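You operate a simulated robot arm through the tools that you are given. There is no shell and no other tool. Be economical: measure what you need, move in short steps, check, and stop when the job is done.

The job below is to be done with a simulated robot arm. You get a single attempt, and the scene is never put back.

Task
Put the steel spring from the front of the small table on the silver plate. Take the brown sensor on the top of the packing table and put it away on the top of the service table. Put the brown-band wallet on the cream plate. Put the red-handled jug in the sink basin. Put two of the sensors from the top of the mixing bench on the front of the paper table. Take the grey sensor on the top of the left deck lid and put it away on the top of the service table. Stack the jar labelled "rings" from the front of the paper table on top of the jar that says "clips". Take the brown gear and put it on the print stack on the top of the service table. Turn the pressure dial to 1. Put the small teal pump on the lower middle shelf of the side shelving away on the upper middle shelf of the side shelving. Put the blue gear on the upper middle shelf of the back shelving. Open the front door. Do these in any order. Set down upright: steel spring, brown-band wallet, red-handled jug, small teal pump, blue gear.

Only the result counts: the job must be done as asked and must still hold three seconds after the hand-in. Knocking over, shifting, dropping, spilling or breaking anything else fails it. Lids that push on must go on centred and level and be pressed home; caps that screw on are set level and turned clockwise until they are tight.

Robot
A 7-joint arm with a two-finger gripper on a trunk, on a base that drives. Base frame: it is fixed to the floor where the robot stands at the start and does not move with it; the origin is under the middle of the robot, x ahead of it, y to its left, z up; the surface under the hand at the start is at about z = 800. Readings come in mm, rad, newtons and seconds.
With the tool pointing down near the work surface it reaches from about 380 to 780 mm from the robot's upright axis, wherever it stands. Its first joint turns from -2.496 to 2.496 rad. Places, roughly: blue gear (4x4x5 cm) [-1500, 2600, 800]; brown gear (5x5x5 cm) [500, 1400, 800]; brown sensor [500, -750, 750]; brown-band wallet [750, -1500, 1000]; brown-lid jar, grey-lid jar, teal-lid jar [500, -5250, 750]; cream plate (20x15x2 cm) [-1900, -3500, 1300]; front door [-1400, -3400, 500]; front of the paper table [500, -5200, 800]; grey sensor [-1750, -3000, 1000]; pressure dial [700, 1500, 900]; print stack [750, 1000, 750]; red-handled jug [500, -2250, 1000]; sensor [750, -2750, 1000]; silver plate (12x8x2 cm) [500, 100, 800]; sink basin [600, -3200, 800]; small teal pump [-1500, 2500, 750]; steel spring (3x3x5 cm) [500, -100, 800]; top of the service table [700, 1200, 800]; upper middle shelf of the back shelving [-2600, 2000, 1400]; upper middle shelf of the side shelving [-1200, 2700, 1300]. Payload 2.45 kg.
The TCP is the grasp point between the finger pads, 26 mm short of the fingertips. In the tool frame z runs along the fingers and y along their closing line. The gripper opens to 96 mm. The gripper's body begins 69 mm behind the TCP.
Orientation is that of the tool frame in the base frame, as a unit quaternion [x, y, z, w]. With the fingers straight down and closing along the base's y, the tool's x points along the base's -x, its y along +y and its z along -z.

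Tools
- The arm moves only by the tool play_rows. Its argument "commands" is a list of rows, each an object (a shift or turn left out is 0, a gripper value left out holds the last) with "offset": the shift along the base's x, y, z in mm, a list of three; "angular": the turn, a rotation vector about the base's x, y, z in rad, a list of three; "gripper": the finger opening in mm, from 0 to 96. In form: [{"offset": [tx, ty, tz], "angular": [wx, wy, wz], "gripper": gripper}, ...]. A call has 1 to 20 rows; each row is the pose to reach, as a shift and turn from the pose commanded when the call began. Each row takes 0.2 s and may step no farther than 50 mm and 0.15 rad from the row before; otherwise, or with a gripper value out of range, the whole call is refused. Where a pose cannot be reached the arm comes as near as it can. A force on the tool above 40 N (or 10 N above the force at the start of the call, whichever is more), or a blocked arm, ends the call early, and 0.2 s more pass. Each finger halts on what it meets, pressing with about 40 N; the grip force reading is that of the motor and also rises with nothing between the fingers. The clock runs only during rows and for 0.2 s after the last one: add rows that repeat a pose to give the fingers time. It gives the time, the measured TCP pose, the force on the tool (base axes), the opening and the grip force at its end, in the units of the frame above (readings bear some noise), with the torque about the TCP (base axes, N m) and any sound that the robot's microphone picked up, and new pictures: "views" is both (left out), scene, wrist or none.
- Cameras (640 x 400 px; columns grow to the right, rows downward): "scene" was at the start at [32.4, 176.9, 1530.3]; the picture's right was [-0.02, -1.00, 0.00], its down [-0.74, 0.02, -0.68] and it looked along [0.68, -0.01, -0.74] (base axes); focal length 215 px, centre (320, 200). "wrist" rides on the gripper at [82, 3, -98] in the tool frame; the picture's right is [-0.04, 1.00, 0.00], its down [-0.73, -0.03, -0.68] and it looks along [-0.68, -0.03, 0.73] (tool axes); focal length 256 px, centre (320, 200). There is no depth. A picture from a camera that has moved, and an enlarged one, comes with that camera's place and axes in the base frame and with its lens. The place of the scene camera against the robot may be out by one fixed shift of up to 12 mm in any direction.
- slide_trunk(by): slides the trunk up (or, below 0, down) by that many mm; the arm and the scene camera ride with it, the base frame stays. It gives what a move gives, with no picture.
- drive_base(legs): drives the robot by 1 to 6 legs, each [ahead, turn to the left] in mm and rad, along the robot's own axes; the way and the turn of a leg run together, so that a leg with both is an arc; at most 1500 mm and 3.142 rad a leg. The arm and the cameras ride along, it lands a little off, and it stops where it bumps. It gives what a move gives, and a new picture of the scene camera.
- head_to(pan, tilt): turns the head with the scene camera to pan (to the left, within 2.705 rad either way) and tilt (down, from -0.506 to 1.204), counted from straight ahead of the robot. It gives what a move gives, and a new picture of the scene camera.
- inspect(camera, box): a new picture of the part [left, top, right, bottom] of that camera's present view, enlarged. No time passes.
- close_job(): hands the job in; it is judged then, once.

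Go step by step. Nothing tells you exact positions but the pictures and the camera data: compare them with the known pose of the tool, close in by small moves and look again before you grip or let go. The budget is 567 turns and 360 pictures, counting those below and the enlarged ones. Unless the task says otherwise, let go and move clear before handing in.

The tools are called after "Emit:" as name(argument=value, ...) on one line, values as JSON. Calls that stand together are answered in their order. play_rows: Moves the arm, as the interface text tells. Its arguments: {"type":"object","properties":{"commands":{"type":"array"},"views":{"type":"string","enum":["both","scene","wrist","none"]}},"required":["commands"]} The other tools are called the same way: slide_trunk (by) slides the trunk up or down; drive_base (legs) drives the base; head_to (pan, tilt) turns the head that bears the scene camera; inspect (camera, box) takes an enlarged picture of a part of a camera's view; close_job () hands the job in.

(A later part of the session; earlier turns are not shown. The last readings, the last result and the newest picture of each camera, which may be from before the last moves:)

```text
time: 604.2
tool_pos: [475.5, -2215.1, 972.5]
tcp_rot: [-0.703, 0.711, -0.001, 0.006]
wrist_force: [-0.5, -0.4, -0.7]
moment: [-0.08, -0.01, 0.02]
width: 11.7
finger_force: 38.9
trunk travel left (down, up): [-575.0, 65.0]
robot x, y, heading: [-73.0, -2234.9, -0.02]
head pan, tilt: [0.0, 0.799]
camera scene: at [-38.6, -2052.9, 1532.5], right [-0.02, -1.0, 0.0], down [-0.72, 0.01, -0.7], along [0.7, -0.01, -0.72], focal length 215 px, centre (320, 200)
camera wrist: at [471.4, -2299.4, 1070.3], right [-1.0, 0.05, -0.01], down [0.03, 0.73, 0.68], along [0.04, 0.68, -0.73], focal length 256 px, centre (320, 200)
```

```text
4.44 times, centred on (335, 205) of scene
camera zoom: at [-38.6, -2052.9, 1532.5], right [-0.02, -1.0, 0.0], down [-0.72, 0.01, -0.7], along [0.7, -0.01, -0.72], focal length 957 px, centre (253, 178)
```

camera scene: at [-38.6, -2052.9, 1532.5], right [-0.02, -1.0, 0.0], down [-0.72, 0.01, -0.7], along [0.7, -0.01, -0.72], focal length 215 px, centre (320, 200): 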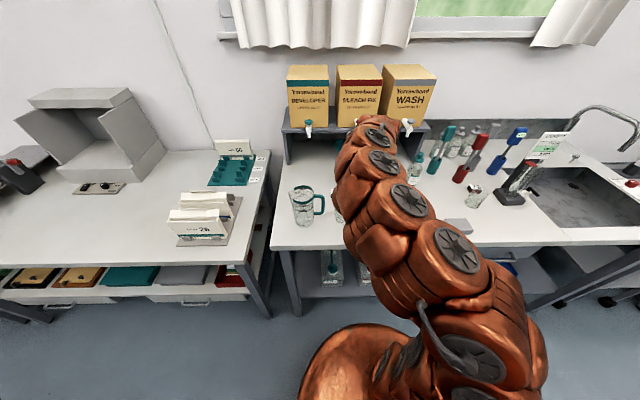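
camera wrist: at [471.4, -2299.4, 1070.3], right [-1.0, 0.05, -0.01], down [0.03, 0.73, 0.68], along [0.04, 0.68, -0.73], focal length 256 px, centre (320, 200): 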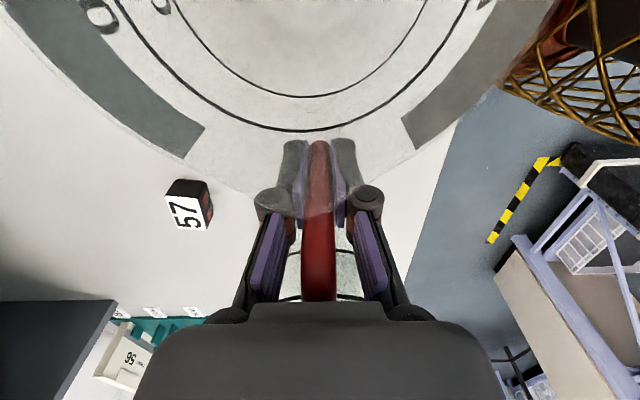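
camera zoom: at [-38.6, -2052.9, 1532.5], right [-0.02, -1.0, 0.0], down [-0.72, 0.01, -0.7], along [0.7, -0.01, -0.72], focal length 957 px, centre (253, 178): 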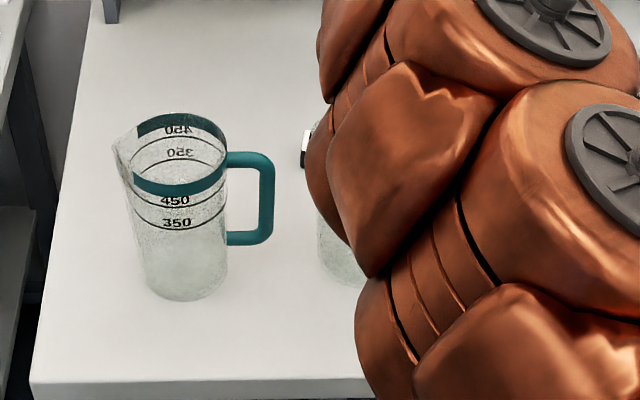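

The jug is light and firmly held. Raise it clear of everything.

Emit:
play_rows(commands=[{"offset": [0, 0, 45]}, {"offset": [0, 0, 90]}, {"offset": [0, 0, 135]}, {"offset": [0, 0, 180]}, {"offset": [-10, 0, 220]}, {"offset": [-10, 0, 220]}], views="both")

```text
time: 605.6
tool_pos: [465.0, -2215.7, 1193.5]
tcp_rot: [-0.701, 0.713, 0.0, 0.005]
wrist_force: [0.5, 0.0, -0.2]
moment: [-0.04, 0.01, -0.02]
width: 11.6
finger_force: 39.0
trunk travel left (down, up): [-575.0, 65.0]
robot x, y, heading: [-78.9, -2232.0, -0.017]
head pan, tilt: [0.0, 0.799]
camera scene: at [-38.6, -2053.0, 1532.5], right [-0.02, -1.0, 0.0], down [-0.72, 0.01, -0.7], along [0.7, -0.01, -0.72], focal length 215 px, centre (320, 200)
camera wrist: at [460.5, -2298.8, 1291.1], right [-1.0, 0.05, -0.01], down [0.03, 0.73, 0.68], along [0.04, 0.68, -0.73], focal length 256 px, centre (320, 200)
```

scene: 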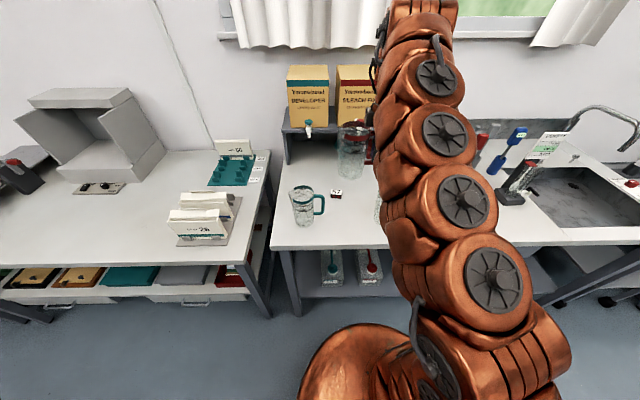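
wrist: 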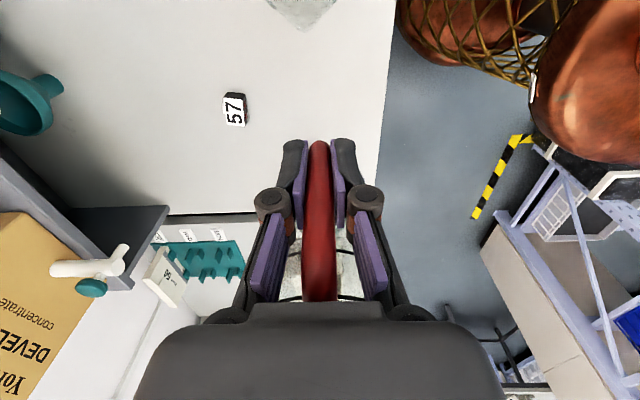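

The jug hangs upright. Raise the trunk 65 mm and drive to the sink.

Emit:
slide_trunk(by=65)

Emit:
drive_base(legs=[[0, -1.554], [920, 0], [0, 1.571]])

Emit:
head_to(pan=0.0, tilt=0.8)

```text
time: 606.7
tool_pos: [465.8, -2215.7, 1258.2]
tcp_rot: [-0.702, 0.712, 0.0, 0.005]
wrist_force: [-0.4, -0.1, -1.6]
moment: [-0.05, -0.01, 0.0]
width: 11.7
finger_force: 38.5
trunk travel left (down, up): [-640.0, 0.0]
robot x, y, heading: [-76.0, -2232.5, -0.018]
head pan, tilt: [0.0, 0.799]
```

```text
time: 618.9
tool_pos: [511.8, -3097.9, 1258.5]
tcp_rot: [0.719, -0.695, 0.0, -0.006]
wrist_force: [0.1, 0.3, -0.1]
moment: [-0.06, 0.04, 0.02]
width: 11.8
finger_force: 38.5
trunk travel left (down, up): [-640.0, 0.0]
robot x, y, heading: [-28.7, -3140.2, 0.027]
head pan, tilt: [0.0, 0.799]
camera scene: at [-1.1, -2957.9, 1597.5], right [0.03, -1.0, 0.0], down [-0.72, -0.02, -0.7], along [0.7, 0.02, -0.72], focal length 215 px, centre (320, 200)
```

scene: 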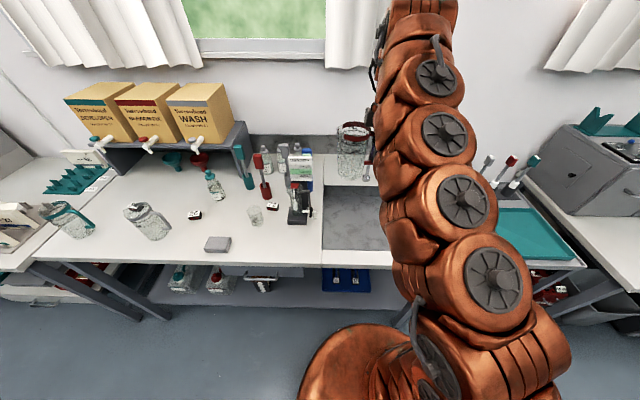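

```text
time: 619.5
tool_pos: [511.1, -3097.8, 1259.3]
tcp_rot: [0.718, -0.696, 0.0, -0.005]
wrist_force: [0.1, 0.0, -0.3]
moment: [-0.06, -0.04, 0.01]
width: 11.9
finger_force: 38.9
trunk travel left (down, up): [-640.0, 0.0]
robot x, y, heading: [-28.4, -3137.7, 0.026]
head pan, tilt: [0.0, 0.799]
camera scene: at [-1.1, -2957.9, 1597.5], right [0.03, -1.0, 0.0], down [-0.72, -0.02, -0.7], along [0.7, 0.02, -0.72], focal length 215 px, centre (320, 200)
```

scene: 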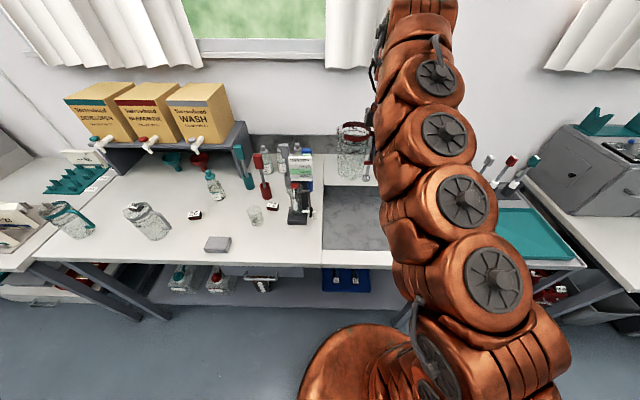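

Emit:
inspect(camera="wrist", box=[0, 0, 640, 400])

Emit:
inspect(camera="scene", box=[280, 100, 440, 290])

```text
1.00 times, centred on (320, 200) of wrist (not enlarged: the box is as wide or as high as the picture)
camera zoom: at [508.9, -3180.5, 1355.8], right [-1.0, 0.01, -0.01], down [0.0, 0.73, 0.68], along [0.01, 0.68, -0.73], focal length 256 px, centre (320, 200)
```

zoom: 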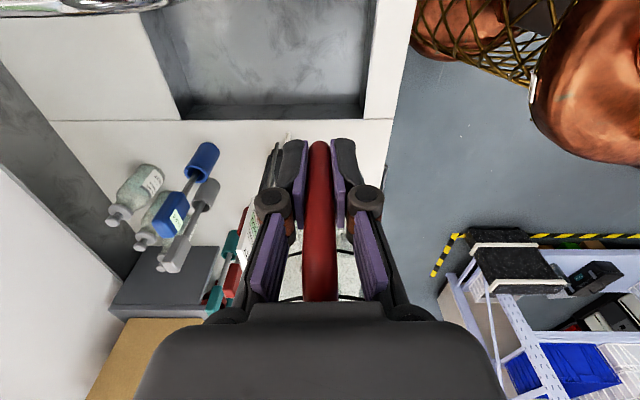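

```text
2.11 times, centred on (360, 195) of scene
camera zoom: at [-1.1, -2957.9, 1597.5], right [0.03, -1.0, 0.0], down [-0.72, -0.02, -0.7], along [0.7, 0.02, -0.72], focal length 453 px, centre (236, 210)
```

zoom: 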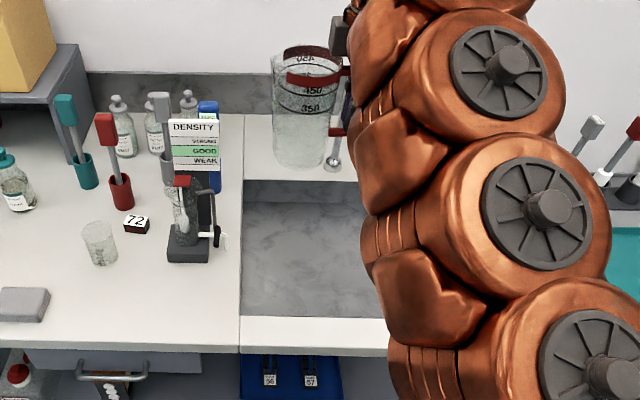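

Basin spans x≈413–795, y from -2924 southwards. I'll move so the jug's centre is near (560, -3060) and lower it in.

Emit:
play_rows(commands=[{"offset": [20, -20, 0]}, {"offset": [45, -45, -10]}, {"offset": [50, -58, -50]}, {"offset": [50, -58, -95]}, {"offset": [50, -58, -140]}, {"offset": [50, -58, -180]}, {"offset": [50, -58, -180]}], views="both")

Emit:
inspect(camera="scene", box=[280, 100, 440, 290])

```text
time: 621.1
tool_pos: [563.8, -3155.8, 1077.5]
tcp_rot: [0.718, -0.696, 0.0, -0.006]
wrist_force: [-0.4, 0.3, -1.3]
moment: [-0.04, -0.02, -0.01]
width: 11.8
finger_force: 38.3
trunk travel left (down, up): [-640.0, 0.0]
robot x, y, heading: [-29.5, -3136.0, 0.028]
head pan, tilt: [0.0, 0.799]
camera scene: at [-1.0, -2957.9, 1597.5], right [0.03, -1.0, 0.0], down [-0.72, -0.02, -0.7], along [0.7, 0.02, -0.72], focal length 215 px, centre (320, 200)
camera wrist: at [562.3, -3239.8, 1175.6], right [-1.0, 0.01, -0.01], down [0.0, 0.73, 0.68], along [0.01, 0.68, -0.73], focal length 256 px, centre (320, 200)
```

scene: 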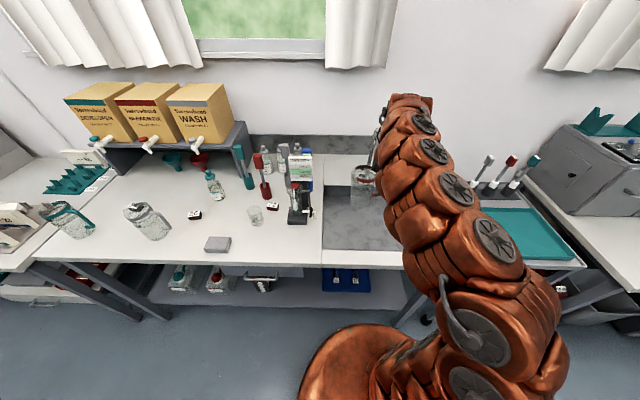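
wrist: 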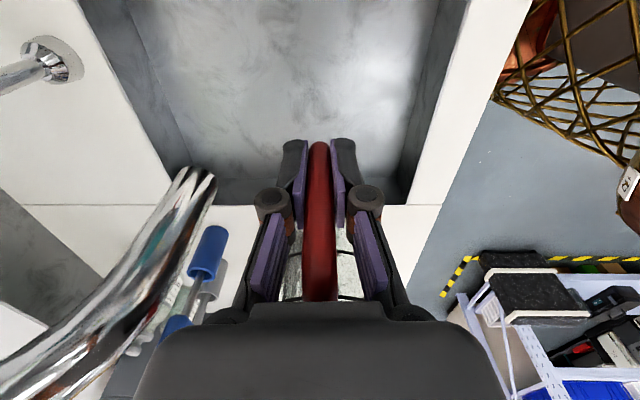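

```text
2.11 times, centred on (360, 195) of scene
camera zoom: at [-1.0, -2957.9, 1597.5], right [0.03, -1.0, 0.0], down [-0.72, -0.02, -0.7], along [0.7, 0.02, -0.72], focal length 453 px, centre (236, 210)
```

zoom: 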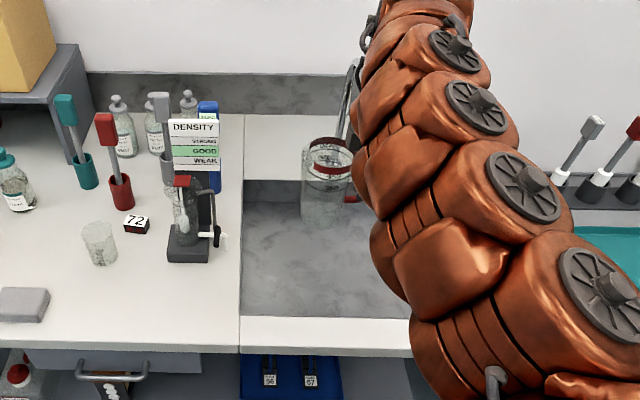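

The faucet spout is close on the right. I'll shift away from it (to x≈520, y≈-3216) before lowering further.

Emit:
play_rows(commands=[{"offset": [-25, -20, 0]}, {"offset": [-44, -50, 0]}, {"offset": [-44, -62, -30]}, {"offset": [-44, -62, -70]}, {"offset": [-44, -62, -70]}], views="both")

Emit:
inspect(camera="scene", box=[300, 110, 440, 290])

```text
time: 622.3
tool_pos: [518.0, -3218.9, 1004.6]
tcp_rot: [0.719, -0.695, 0.001, -0.006]
wrist_force: [-0.1, -0.1, -1.5]
moment: [-0.06, 0.01, 0.01]
width: 11.8
finger_force: 39.1
trunk travel left (down, up): [-640.0, 0.0]
robot x, y, heading: [-28.5, -3135.3, 0.029]
head pan, tilt: [0.0, 0.799]
camera scene: at [-1.0, -2958.0, 1597.5], right [0.03, -1.0, 0.0], down [-0.72, -0.02, -0.7], along [0.7, 0.02, -0.72], focal length 215 px, centre (320, 200)
camera wrist: at [515.1, -3301.7, 1101.6], right [-1.0, 0.01, -0.01], down [0.0, 0.73, 0.68], along [0.01, 0.68, -0.73], focal length 256 px, centre (320, 200)
```

scene: 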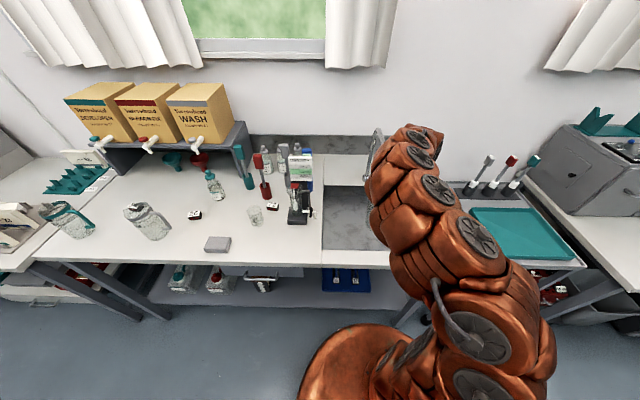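
wrist: 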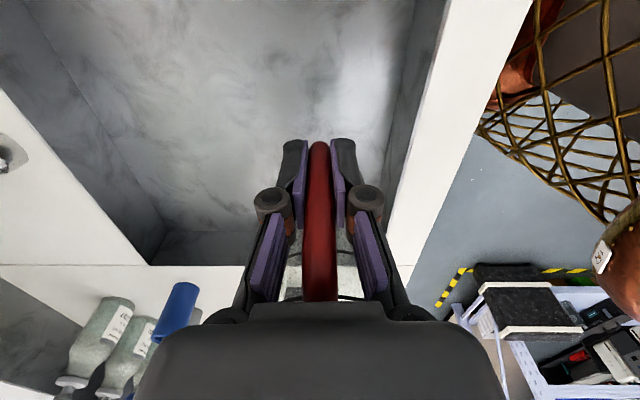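

```text
2.22 times, centred on (370, 200) of scene
camera zoom: at [-1.0, -2958.0, 1597.5], right [0.03, -1.0, 0.0], down [-0.72, -0.02, -0.7], along [0.7, 0.02, -0.72], focal length 478 px, centre (209, 200)
```

zoom: 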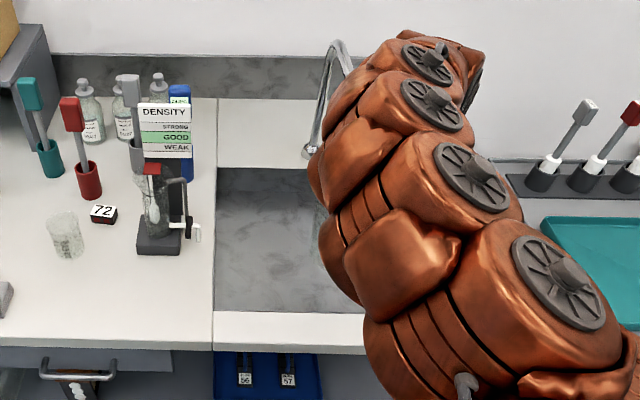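

Clear of the faucet and walls. Continue lowering.

Emit:
play_rows(commands=[{"offset": [0, 0, -40]}, {"offset": [0, 0, -80]}, {"offset": [0, 0, -110]}, {"offset": [0, 0, -130]}, {"offset": [0, 0, -130]}], views="wrist")

```text
time: 623.3
tool_pos: [514.3, -3220.9, 883.5]
tcp_rot: [0.718, -0.696, 0.004, -0.007]
wrist_force: [-7.8, -0.9, 30.6]
moment: [1.05, 0.56, 0.18]
width: 11.8
finger_force: 38.6
trunk travel left (down, up): [-640.0, 0.0]
robot x, y, heading: [-30.6, -3136.4, 0.025]
head pan, tilt: [0.0, 0.799]
stopped in row 5: the force on the tool passed its limit at 61 N (the readings are from after the stop); the commanded pose is now the measured one
camera wrist: at [512.7, -3304.2, 980.8], right [-1.0, 0.01, -0.02], down [0.0, 0.73, 0.68], along [0.02, 0.68, -0.73], focal length 256 px, centre (320, 200)
```

wrist: 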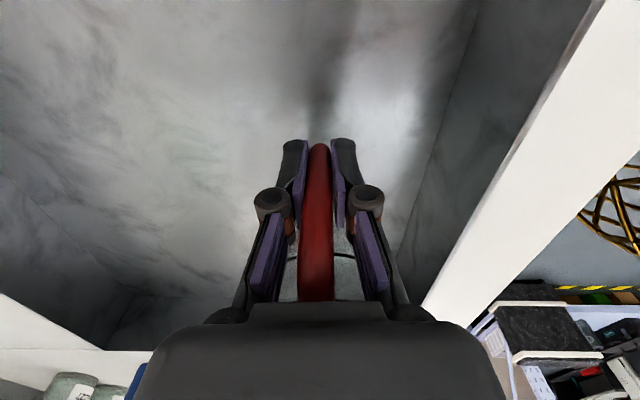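

It touched the basin floor (z≈885). Ease up a little, open, and rise straight up.

Emit:
play_rows(commands=[{"offset": [0, 0, 2]}, {"offset": [0, 0, 3], "gripper": 24}, {"offset": [0, 0, 3], "gripper": 40}, {"offset": [0, 0, 3], "gripper": 46}, {"offset": [0, 0, 3], "gripper": 46}], views="wrist")

```text
time: 624.5
tool_pos: [516.0, -3221.3, 884.4]
tcp_rot: [0.718, -0.696, 0.002, -0.007]
wrist_force: [0.3, 0.1, 0.4]
moment: [0.01, 0.01, -0.02]
width: 45.9
finger_force: 0.1
trunk travel left (down, up): [-640.0, 0.0]
robot x, y, heading: [-27.5, -3137.9, 0.021]
head pan, tilt: [0.0, 0.799]
camera wrist: at [513.1, -3304.0, 981.5], right [-1.0, 0.01, -0.01], down [0.0, 0.73, 0.68], along [0.02, 0.68, -0.73], focal length 256 px, centre (320, 200)
```

wrist: 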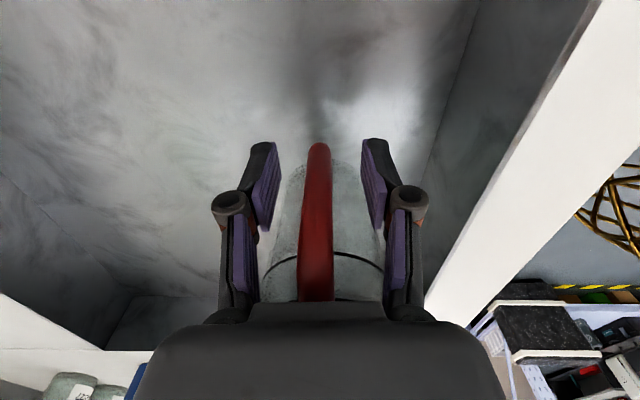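

Emit:
play_rows(commands=[{"offset": [0, 0, 25]}, {"offset": [0, 0, 60]}, {"offset": [0, 0, 100]}, {"offset": [0, 0, 145]}, {"offset": [0, 0, 190]}, {"offset": [0, 0, 230]}], views="wrist")

```text
time: 625.9
tool_pos: [516.3, -3218.8, 1114.0]
tcp_rot: [0.717, -0.697, 0.004, -0.007]
wrist_force: [-0.2, -0.5, 1.2]
moment: [0.01, 0.03, -0.02]
width: 46.0
finger_force: 0.1
trunk travel left (down, up): [-640.0, 0.0]
robot x, y, heading: [-30.3, -3139.8, 0.029]
head pan, tilt: [0.0, 0.799]
camera wrist: at [513.3, -3302.0, 1212.4], right [-1.0, 0.01, -0.01], down [0.0, 0.73, 0.68], along [0.02, 0.68, -0.73], focal length 256 px, centre (320, 200)
```

wrist: 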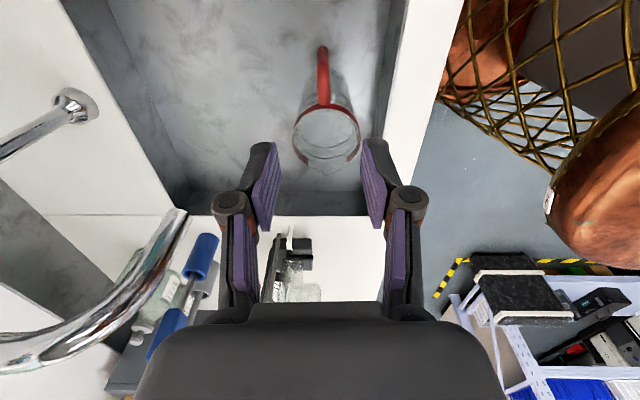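

The jug stands upright in the sink. Next the bench sensors; inspecting the small numbered items.

Emit:
inspect(camera="scene", box=[170, 190, 300, 260])

Emit:
inspect(camera="scene", box=[60, 130, 320, 260])

```text
4.92 times, centred on (235, 225) of scene
camera zoom: at [-1.0, -2957.9, 1597.5], right [0.03, -1.0, 0.0], down [-0.72, -0.02, -0.7], along [0.7, 0.02, -0.72], focal length 1060 px, centre (738, 77)
```

zoom: 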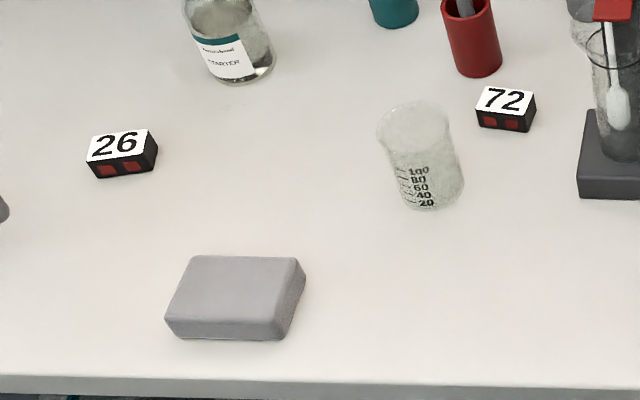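

```text
2.46 times, centred on (190, 195) of scene
camera zoom: at [-1.0, -2957.9, 1597.5], right [0.03, -1.0, 0.0], down [-0.72, -0.02, -0.7], along [0.7, 0.02, -0.72], focal length 530 px, centre (640, 212)
```

zoom: 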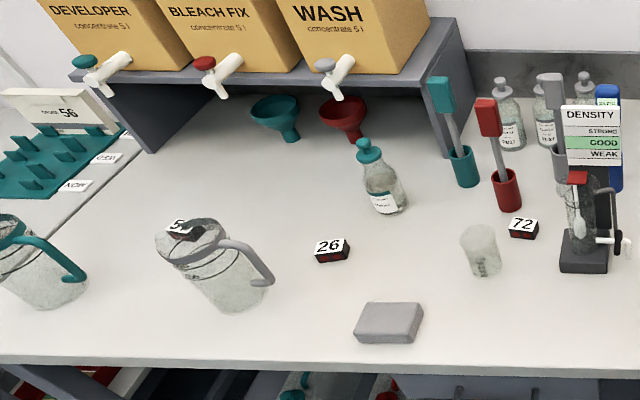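

The numbered black blocks (26, 72, 57) with two red windows are the bench sensors. I'll drive to sensor 72 near (696, -2710).

Emit:
drive_base(legs=[[0, 1.545], [430, 0], [0, -1.571]])

Emit:
inspect(camera="wrist", box=[0, 0, 640, 400])

```text
time: 636.2
tool_pos: [510.0, -2800.0, 1113.4]
tcp_rot: [0.712, -0.702, 0.003, -0.007]
wrist_force: [0.1, -0.2, -0.4]
moment: [0.01, 0.0, 0.0]
width: 46.0
finger_force: 0.1
trunk travel left (down, up): [-640.0, 0.0]
robot x, y, heading: [-33.9, -2706.4, 0.004]
head pan, tilt: [0.0, 0.799]
camera scene: at [-2.3, -2528.8, 1597.5], right [0.01, -1.0, 0.0], down [-0.72, -0.01, -0.7], along [0.7, 0.01, -0.72], focal length 215 px, centre (320, 200)
```

scene: 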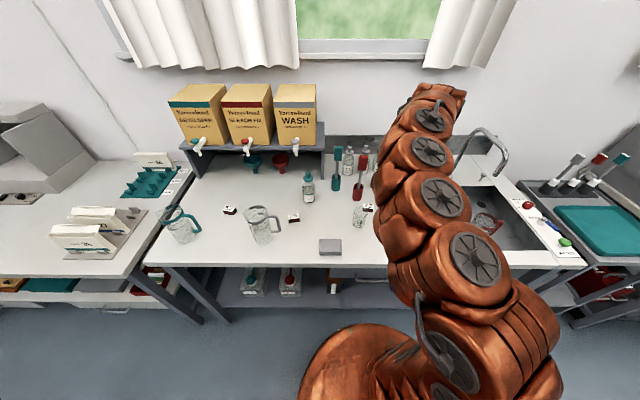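

```text
1.00 times, centred on (320, 200) of wrist (not enlarged: the box is as wide or as high as the picture)
camera zoom: at [505.4, -2882.7, 1211.9], right [-1.0, 0.03, -0.01], down [0.01, 0.73, 0.68], along [0.03, 0.68, -0.73], focal length 256 px, centre (320, 200)
```

zoom: 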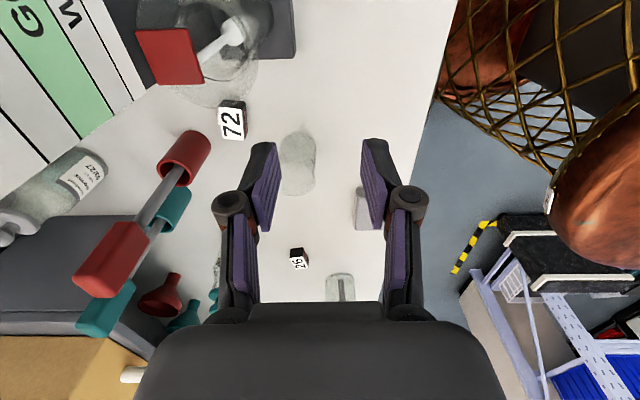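

Sensors 26 and 57 have the most room around them; I'll use those. Drive to 26.

Emit:
drive_base(legs=[[0, 1.567], [360, 0], [0, -1.571]])

Emit:
inspect(camera="wrist", box=[0, 0, 640, 400])

```text
time: 646.1
tool_pos: [510.5, -2421.6, 1113.4]
tcp_rot: [0.718, -0.696, 0.003, -0.008]
wrist_force: [-0.3, -1.0, -0.4]
moment: [-0.01, -0.01, -0.01]
width: 45.9
finger_force: 0.1
trunk travel left (down, up): [-640.0, 0.0]
robot x, y, heading: [-35.1, -2342.4, 0.027]
head pan, tilt: [0.0, 0.799]
camera scene: at [-6.9, -2161.1, 1597.5], right [0.03, -1.0, 0.0], down [-0.72, -0.02, -0.7], along [0.7, 0.02, -0.72], focal length 215 px, centre (320, 200)
```

scene: 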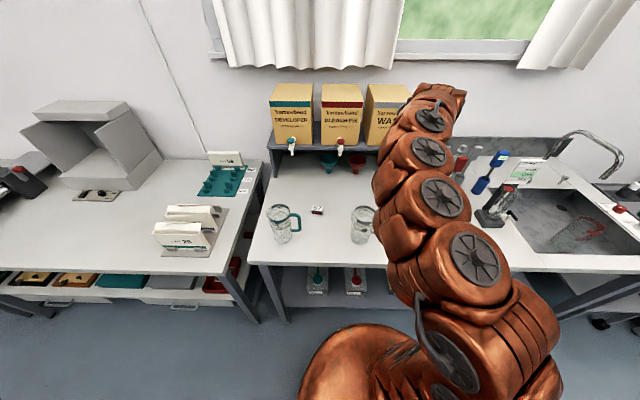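

```text
1.00 times, centred on (320, 200) of wrist (not enlarged: the box is as wide or as high as the picture)
camera zoom: at [507.6, -2505.2, 1211.9], right [-1.0, 0.01, -0.01], down [0.0, 0.73, 0.68], along [0.02, 0.68, -0.73], focal length 256 px, centre (320, 200)
```

zoom: 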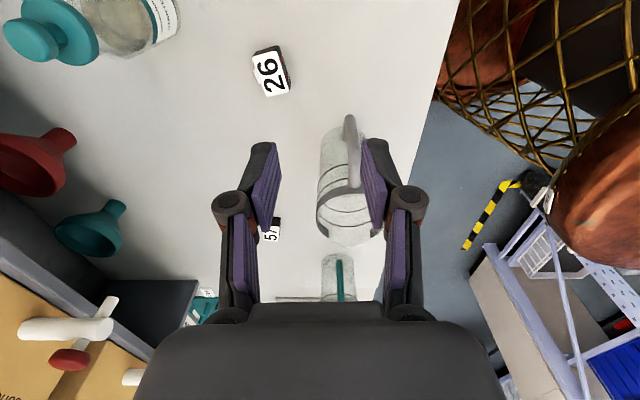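

Sensor 26 is at about (583, -2395), long side nearly along y, turned ~0.24 rad. Move above it with matching yaw.

Emit:
play_rows(commands=[{"offset": [25, 8, -20], "angular": [0, 0, 0.07], "gripper": 60}, {"offset": [50, 18, -50], "angular": [0, 0, 0.14]}, {"offset": [73, 27, -85], "angular": [0, 0, 0.2]}, {"offset": [73, 27, -130], "angular": [0, 0, 0.2]}, {"offset": [73, 27, -170], "angular": [0, 0, 0.2]}, {"offset": [73, 27, -190], "angular": [0, 0, 0.2]}, {"offset": [73, 27, -190], "angular": [0, 0, 0.2]}], views="wrist")

Emit:
inspect(camera="wrist", box=[240, 40, 400, 190])

```text
time: 647.7
tool_pos: [584.1, -2395.4, 924.2]
tcp_rot: [0.783, -0.621, 0.004, -0.006]
wrist_force: [-2.1, -0.4, 5.7]
moment: [-0.09, 0.19, 0.04]
width: 65.2
finger_force: 2.1
trunk travel left (down, up): [-640.0, 0.0]
robot x, y, heading: [-32.9, -2341.5, 0.028]
head pan, tilt: [0.0, 0.799]
camera wrist: at [598.4, -2477.2, 1021.1], right [-0.98, -0.19, -0.01], down [-0.15, 0.72, 0.68], along [-0.12, 0.67, -0.73], focal length 256 px, centre (320, 200)
```

wrist: 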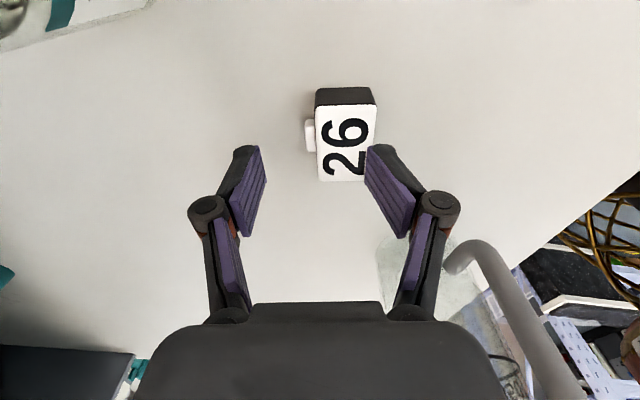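

```text
2.67 times, centred on (320, 115) of wrist
camera zoom: at [598.4, -2477.2, 1021.1], right [-0.98, -0.19, -0.01], down [-0.15, 0.72, 0.68], along [-0.12, 0.67, -0.73], focal length 683 px, centre (320, 427)
```

zoom: 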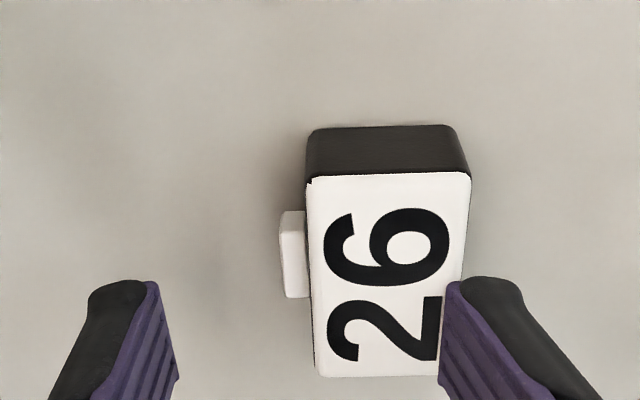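

The right fingertip was touching the sensor: the bench is higher than I assumed (sensor top ≈893). Rise, and since a connector sticks out on one long side, turn the hand 90° back to grip along the long direction.

Emit:
play_rows(commands=[{"offset": [0, 0, 25], "gripper": 75}, {"offset": [0, 0, 60], "angular": [0, 0, -0.05]}, {"offset": [-3, -2, 80], "angular": [0, 0, -0.19]}, {"offset": [-5, -4, 80], "angular": [0, 0, -0.33]}, {"offset": [-7, -6, 80], "angular": [0, 0, -0.47]}, {"offset": [-9, -8, 80], "angular": [0, 0, -0.61]}, {"offset": [-11, -10, 80], "angular": [0, 0, -0.75]}, {"offset": [-13, -11, 80], "angular": [0, 0, -0.89]}, {"offset": [-13, -11, 80], "angular": [0, 0, -1.03]}, {"offset": [-13, -11, 80], "angular": [0, 0, -1.17]}, {"offset": [-13, -11, 80], "angular": [0, 0, -1.31]}, {"offset": [-13, -11, 80], "angular": [0, 0, -1.45]}, {"offset": [-13, -11, 80], "angular": [0, 0, -1.571]}, {"offset": [-13, -11, 80], "angular": [0, 0, -1.571]}], views="wrist")

Emit:
inspect(camera="wrist", box=[240, 0, 400, 150])

```text
time: 650.7
tool_pos: [570.3, -2407.1, 1004.7]
tcp_rot: [-0.113, 0.994, -0.006, 0.003]
wrist_force: [0.3, -0.2, -0.1]
moment: [-0.02, 0.02, 0.0]
width: 74.8
finger_force: 0.0
trunk travel left (down, up): [-640.0, 0.0]
robot x, y, heading: [-38.2, -2341.4, 0.033]
head pan, tilt: [0.0, 0.799]
camera wrist: at [488.6, -2421.1, 1101.9], right [-0.19, 0.98, -0.01], down [0.72, 0.15, 0.68], along [0.67, 0.12, -0.73], focal length 256 px, centre (320, 200)
```

wrist: 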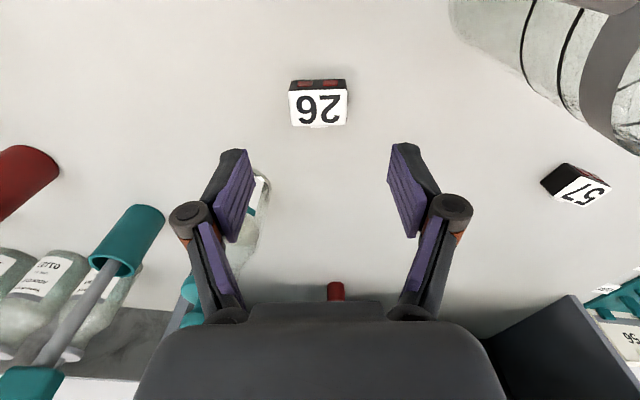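

```text
2.67 times, centred on (320, 75) of wrist
camera zoom: at [488.6, -2421.1, 1101.9], right [-0.19, 0.98, -0.01], down [0.72, 0.15, 0.68], along [0.67, 0.12, -0.73], focal length 683 px, centre (320, 533)
```

zoom: 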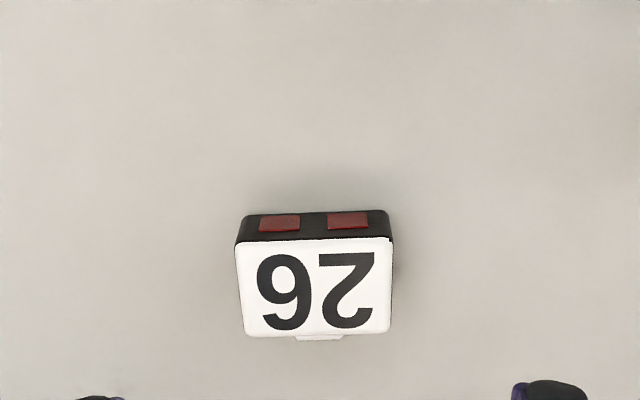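

Sensor 26 top is at z≈899, centre (572, -2409), 45 mm long. Descend with tips ~13 mm below its top and close.

Emit:
play_rows(commands=[{"offset": [2, -2, -40], "gripper": 72}, {"offset": [2, -2, -75]}, {"offset": [2, -2, -92]}, {"offset": [2, -2, -92], "gripper": 55}, {"offset": [2, -2, -92], "gripper": 40}, {"offset": [2, -2, -92], "gripper": 20}, {"offset": [2, -2, -92], "gripper": 20}], views="wrist")

```text
time: 652.3
tool_pos: [571.3, -2409.2, 912.9]
tcp_rot: [-0.115, 0.993, -0.006, 0.002]
wrist_force: [0.3, 0.4, 0.6]
moment: [-0.02, 0.01, 0.0]
width: 44.9
finger_force: 39.9
trunk travel left (down, up): [-640.0, 0.0]
robot x, y, heading: [-33.1, -2337.3, 0.026]
head pan, tilt: [0.0, 0.799]
camera wrist: at [490.9, -2423.4, 1010.0], right [-0.19, 0.98, -0.01], down [0.72, 0.15, 0.68], along [0.67, 0.12, -0.73], focal length 256 px, centre (320, 200)
```

wrist: 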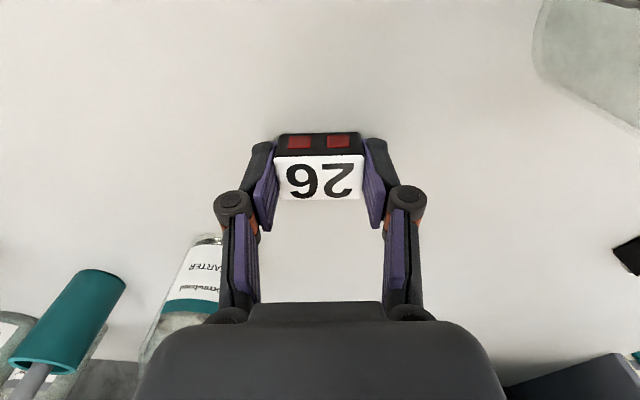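

Sensor 26 gripped. Lift, retract, and drive south toward the paper table.

Emit:
play_rows(commands=[{"offset": [0, 0, 40]}, {"offset": [0, 0, 85]}, {"offset": [0, 0, 130]}, {"offset": [-30, 0, 165]}, {"offset": [-60, 0, 195]}, {"offset": [-90, -10, 220]}, {"offset": [-90, -10, 220], "angular": [0, 0, -0.1]}, {"offset": [-90, -10, 220], "angular": [0, 0, -0.2]}], views="none")

Emit:
drive_base(legs=[[0, -1.6], [1500, 0], [400, 0]])

Emit:
head_to(pan=0.3, tilt=0.5)

```text
time: 654.1
tool_pos: [480.5, -2417.8, 1133.5]
tcp_rot: [-0.015, 1.0, -0.007, 0.002]
wrist_force: [-0.7, 0.1, -1.6]
moment: [-0.06, -0.02, 0.0]
width: 44.8
finger_force: 39.9
trunk travel left (down, up): [-640.0, 0.0]
robot x, y, heading: [-34.4, -2336.8, 0.028]
head pan, tilt: [0.0, 0.799]
```

```text
time: 667.6
tool_pos: [-210.4, -4751.3, 1133.5]
tcp_rot: [0.716, 0.698, -0.007, -0.002]
wrist_force: [0.7, 1.0, -0.2]
moment: [0.01, 0.06, 0.02]
width: 44.8
finger_force: 40.0
trunk travel left (down, up): [-640.0, 0.0]
robot x, y, heading: [-108.0, -4236.5, -1.594]
head pan, tilt: [0.0, 0.799]
camera scene: at [79.4, -4279.2, 1597.5], right [-1.0, 0.03, 0.0], down [0.02, 0.72, -0.7], along [-0.02, -0.7, -0.72], focal length 215 px, centre (320, 200)
```

scene: 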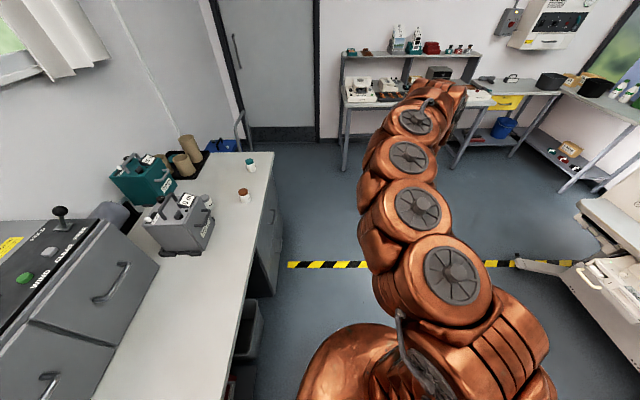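

```text
time: 668.4
tool_pos: [-209.0, -4751.1, 1133.2]
tcp_rot: [0.716, 0.698, -0.006, -0.003]
wrist_force: [-0.5, -0.7, -0.9]
moment: [-0.01, -0.02, 0.02]
width: 44.6
finger_force: 40.0
trunk travel left (down, up): [-640.0, 0.0]
robot x, y, heading: [-103.1, -4238.5, -1.597]
head pan, tilt: [0.3, 0.499]
camera scene: at [106.1, -4286.3, 1623.4], right [-0.96, -0.27, 0.0], down [-0.13, 0.46, -0.88], along [0.24, -0.85, -0.48], focal length 215 px, centre (320, 200)
```

scene: 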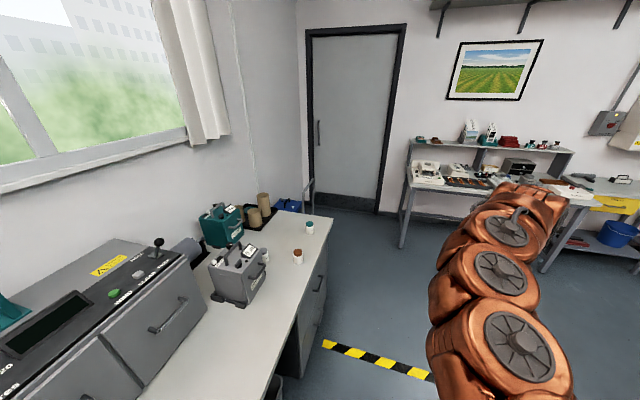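

The paper table with small jars is at left ahead. Drive another 850 mm and face it.

Emit:
drive_base(legs=[[0, 0.02], [860, 0], [0, 1.571]])

Emit:
head_to(pan=0.0, tilt=0.8)

Emit:
inspect(camera="scene", box=[160, 130, 400, 280])

```text
time: 677.1
tool_pos: [401.8, -5183.1, 1133.5]
tcp_rot: [0.001, 1.0, -0.007, 0.003]
wrist_force: [-0.1, -0.5, -1.2]
moment: [-0.03, -0.02, -0.01]
width: 44.5
finger_force: 39.8
trunk travel left (down, up): [-640.0, 0.0]
robot x, y, heading: [-116.7, -5086.9, -0.009]
head pan, tilt: [0.3, 0.499]
camera scene: at [-71.8, -4883.4, 1623.4], right [0.29, -0.96, 0.0], down [-0.46, -0.14, -0.88], along [0.84, 0.26, -0.48], focal length 215 px, centre (320, 200)
```

scene: 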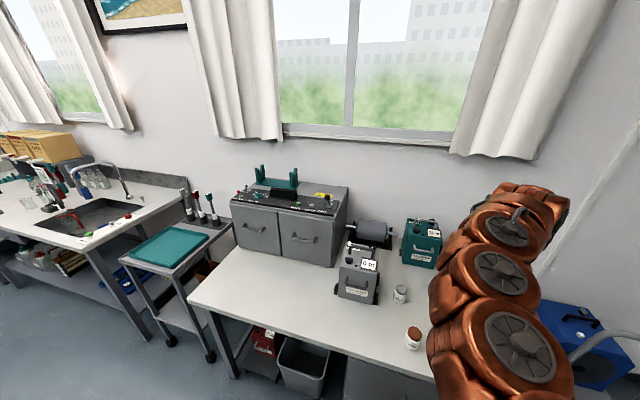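

```text
time: 677.9
tool_pos: [399.9, -5182.8, 1133.2]
tcp_rot: [0.001, 1.0, -0.007, 0.002]
wrist_force: [-0.3, 0.3, -0.6]
moment: [-0.02, 0.0, -0.01]
width: 44.7
finger_force: 40.5
trunk travel left (down, up): [-640.0, 0.0]
robot x, y, heading: [-115.6, -5087.0, -0.006]
head pan, tilt: [0.0, 0.799]
camera scene: at [-78.2, -4910.2, 1597.5], right [0.0, -1.0, 0.0], down [-0.72, 0.0, -0.7], along [0.7, 0.0, -0.72], focal length 215 px, centre (320, 200)
```

scene: 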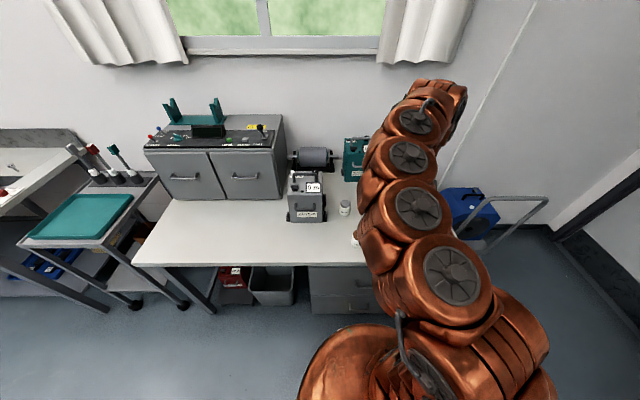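

```text
2.67 times, centred on (280, 205) of scene
camera zoom: at [-78.2, -4910.2, 1597.5], right [0.0, -1.0, 0.0], down [-0.72, 0.0, -0.7], along [0.7, 0.0, -0.72], focal length 574 px, centre (427, 187)
```

zoom: 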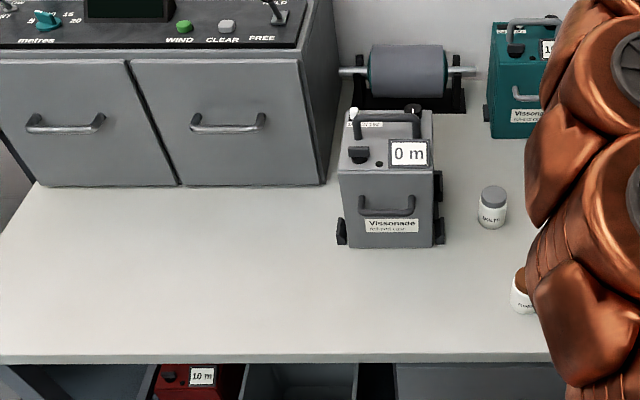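

Emit:
inspect(camera="wrist", box=[0, 0, 640, 400])

```text
1.00 times, centred on (320, 200) of wrist (not enlarged: the box is as wide or as high as the picture)
camera zoom: at [318.2, -5178.6, 1230.6], right [0.04, 1.0, -0.01], down [0.73, -0.02, 0.68], along [0.68, -0.04, -0.73], focal length 256 px, centre (320, 200)
```

zoom: 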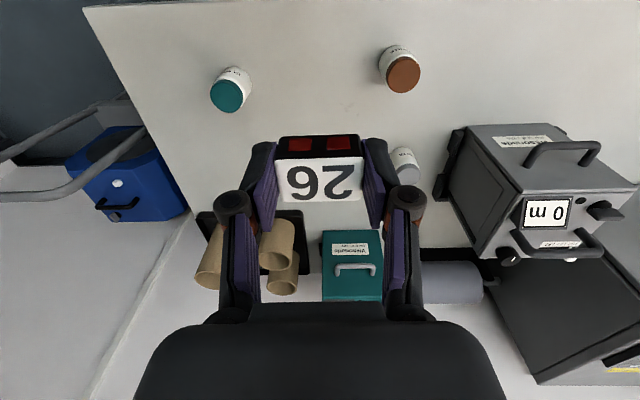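

Jars: teal (450, -5319), brown (432, -5080), grey (571, -5051). I'll place this sensor at about (520, -5200), between them.

Emit:
play_rows(commands=[{"offset": [40, -6, -20]}, {"offset": [80, -12, -45]}, {"offset": [115, -17, -75]}, {"offset": [120, -17, -120]}, {"offset": [120, -17, -165]}, {"offset": [120, -17, -205]}, {"offset": [120, -17, -205]}], views="wrist")

```text
time: 679.5
tool_pos: [520.1, -5200.8, 929.0]
tcp_rot: [0.001, 1.0, -0.007, 0.001]
wrist_force: [0.9, 0.3, -0.3]
moment: [0.04, 0.0, -0.02]
width: 44.6
finger_force: 39.9
trunk travel left (down, up): [-640.0, 0.0]
robot x, y, heading: [-112.9, -5090.8, -0.001]
head pan, tilt: [0.0, 0.799]
camera wrist: at [438.0, -5195.9, 1026.5], right [0.04, 1.0, -0.01], down [0.73, -0.02, 0.68], along [0.68, -0.04, -0.73], focal length 256 px, centre (320, 200)
```

wrist: 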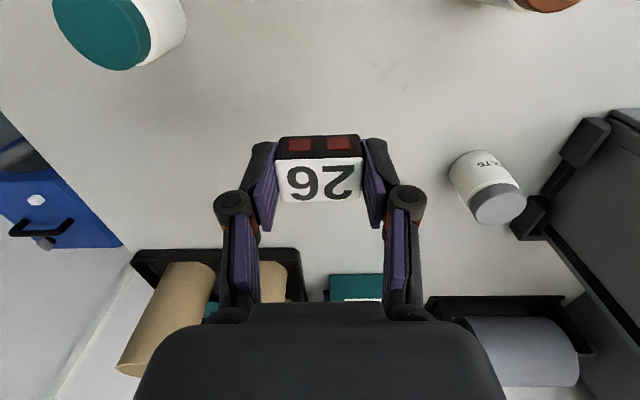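

Space is clear. Lower in steps to contact.

Emit:
play_rows(commands=[{"offset": [0, 0, -20]}, {"offset": [0, 0, -40]}, {"offset": [0, 0, -55]}, {"offset": [0, 0, -55]}], views="none")

Emit:
play_rows(commands=[{"offset": [0, 0, -4]}, {"offset": [0, 0, -8]}, {"offset": [0, 0, -8]}], views="none")

Emit:
play_rows(commands=[{"offset": [0, 0, -3]}, {"offset": [0, 0, -6]}, {"offset": [0, 0, -6]}], views="none")

```text
time: 680.5
tool_pos: [520.4, -5198.1, 874.6]
tcp_rot: [0.001, 1.0, -0.006, 0.002]
wrist_force: [-0.1, -0.2, -0.9]
moment: [-0.05, 0.0, 0.05]
width: 44.5
finger_force: 40.3
trunk travel left (down, up): [-640.0, 0.0]
robot x, y, heading: [-109.6, -5089.5, -0.005]
head pan, tilt: [0.0, 0.799]
```

```text
time: 681.3
tool_pos: [520.4, -5198.7, 865.5]
tcp_rot: [0.0, 1.0, -0.008, 0.002]
wrist_force: [-0.2, -0.1, -0.2]
moment: [-0.03, -0.01, -0.02]
width: 44.7
finger_force: 40.3
trunk travel left (down, up): [-640.0, 0.0]
robot x, y, heading: [-111.8, -5088.4, -0.006]
head pan, tilt: [0.0, 0.799]
```

```text
time: 682.1
tool_pos: [520.7, -5198.7, 860.6]
tcp_rot: [0.0, 1.0, -0.007, 0.002]
wrist_force: [0.8, 0.0, -0.7]
moment: [-0.01, 0.04, 0.02]
width: 44.6
finger_force: 39.9
trunk travel left (down, up): [-640.0, 0.0]
robot x, y, heading: [-113.1, -5088.7, -0.006]
head pan, tilt: [0.0, 0.799]
```

Emit:
play_rows(commands=[{"offset": [0, 0, -4]}, {"offset": [0, 0, -8]}, {"offset": [0, 0, -8]}], views="none")

Emit:
play_rows(commands=[{"offset": [0, 0, -3]}, {"offset": [0, 0, -6]}, {"offset": [0, 0, -6]}], views="none")

Emit:
play_rows(commands=[{"offset": [0, 0, -3]}, {"offset": [0, 0, -6]}, {"offset": [0, 0, -6]}], views="none")

```text
time: 682.9
tool_pos: [518.8, -5199.1, 852.9]
tcp_rot: [0.001, 1.0, -0.007, 0.001]
wrist_force: [0.3, -0.2, -0.9]
moment: [0.02, 0.0, -0.03]
width: 44.6
finger_force: 40.2
trunk travel left (down, up): [-640.0, 0.0]
robot x, y, heading: [-113.9, -5089.7, -0.002]
head pan, tilt: [0.0, 0.799]
```

```text
time: 683.7
tool_pos: [520.0, -5200.0, 845.8]
tcp_rot: [0.0, 1.0, -0.007, 0.003]
wrist_force: [0.1, 0.2, -0.1]
moment: [0.01, -0.02, -0.01]
width: 44.8
finger_force: 40.3
trunk travel left (down, up): [-640.0, 0.0]
robot x, y, heading: [-115.3, -5088.8, -0.008]
head pan, tilt: [0.0, 0.799]
```

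```text
time: 684.5
tool_pos: [520.3, -5199.9, 838.7]
tcp_rot: [0.0, 1.0, -0.007, 0.002]
wrist_force: [-0.6, -0.6, -0.6]
moment: [-0.02, -0.02, 0.02]
width: 44.6
finger_force: 39.5
trunk travel left (down, up): [-640.0, 0.0]
robot x, y, heading: [-117.5, -5088.3, -0.005]
head pan, tilt: [0.0, 0.799]
```

Emit:
play_rows(commands=[{"offset": [0, 0, -4]}, {"offset": [0, 0, -7]}, {"offset": [0, 0, -7]}], views="none")

Emit:
play_rows(commands=[{"offset": [0, 0, -3]}, {"offset": [0, 0, -6]}, {"offset": [0, 0, -6]}], views="none")

Emit:
play_rows(commands=[{"offset": [0, 0, -3]}, {"offset": [0, 0, -6]}, {"offset": [0, 0, -6]}], views="wrist")

```text
time: 685.3
tool_pos: [519.6, -5199.0, 831.7]
tcp_rot: [0.002, 1.0, -0.007, 0.002]
wrist_force: [0.1, -0.2, -0.7]
moment: [0.0, 0.03, -0.03]
width: 44.7
finger_force: 40.2
trunk travel left (down, up): [-640.0, 0.0]
robot x, y, heading: [-113.1, -5090.1, -0.003]
head pan, tilt: [0.0, 0.799]
```

```text
time: 686.1
tool_pos: [519.8, -5200.2, 825.4]
tcp_rot: [0.001, 1.0, -0.007, 0.003]
wrist_force: [1.5, -0.1, -0.5]
moment: [0.0, 0.0, 0.04]
width: 44.7
finger_force: 40.1
trunk travel left (down, up): [-640.0, 0.0]
robot x, y, heading: [-111.1, -5088.8, -0.002]
head pan, tilt: [0.0, 0.799]
```

```text
time: 686.9
tool_pos: [520.5, -5200.4, 819.9]
tcp_rot: [0.0, 1.0, -0.006, 0.002]
wrist_force: [-0.2, 0.8, 0.0]
moment: [0.0, 0.0, 0.0]
width: 44.4
finger_force: 39.7
trunk travel left (down, up): [-640.0, 0.0]
robot x, y, heading: [-112.4, -5089.5, -0.004]
head pan, tilt: [0.0, 0.799]
camera wrist: at [438.8, -5196.3, 917.4], right [0.04, 1.0, -0.01], down [0.73, -0.02, 0.68], along [0.68, -0.04, -0.73], focal length 256 px, centre (320, 200)
```

wrist: 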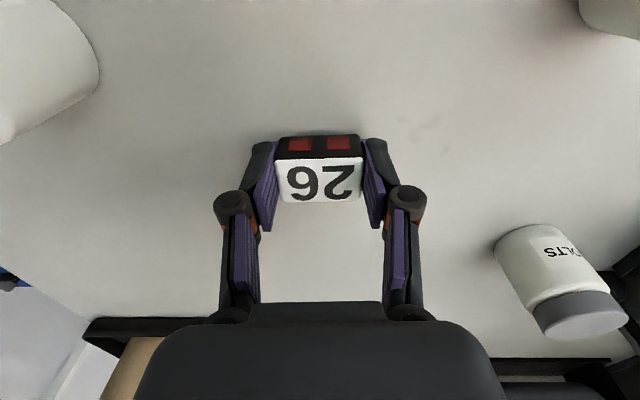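

Emit:
play_rows(commands=[{"offset": [0, 0, -3]}, {"offset": [0, 0, -5]}, {"offset": [0, 0, -5]}], views="none")

Emit:
play_rows(commands=[{"offset": [0, 0, -3]}, {"offset": [0, 0, -5]}, {"offset": [0, 0, -5]}], views="none")

Emit:
play_rows(commands=[{"offset": [0, 0, -3]}, {"offset": [0, 0, -5]}, {"offset": [0, 0, -5]}], views="none")

```text
time: 687.7
tool_pos: [519.1, -5200.2, 813.8]
tcp_rot: [0.001, 1.0, -0.007, 0.001]
wrist_force: [0.1, 0.0, 0.1]
moment: [0.03, -0.01, 0.0]
width: 44.6
finger_force: 40.2
trunk travel left (down, up): [-640.0, 0.0]
robot x, y, heading: [-112.3, -5089.3, 0.0]
head pan, tilt: [0.0, 0.799]
```

```text
time: 688.5
tool_pos: [519.9, -5200.6, 810.6]
tcp_rot: [0.001, 1.0, -0.007, 0.005]
wrist_force: [-0.6, -1.6, 34.0]
moment: [0.04, 0.03, 0.0]
width: 44.9
finger_force: 40.4
trunk travel left (down, up): [-640.0, 0.0]
robot x, y, heading: [-111.2, -5090.3, -0.008]
head pan, tilt: [0.0, 0.799]
```

```text
time: 689.3
tool_pos: [518.3, -5200.0, 805.8]
tcp_rot: [0.001, 1.0, -0.007, 0.004]
wrist_force: [8.2, -7.3, 34.2]
moment: [-0.12, -0.23, -0.05]
width: 44.8
finger_force: 39.5
trunk travel left (down, up): [-640.0, 0.0]
robot x, y, heading: [-115.3, -5089.6, -0.006]
head pan, tilt: [0.0, 0.799]
```

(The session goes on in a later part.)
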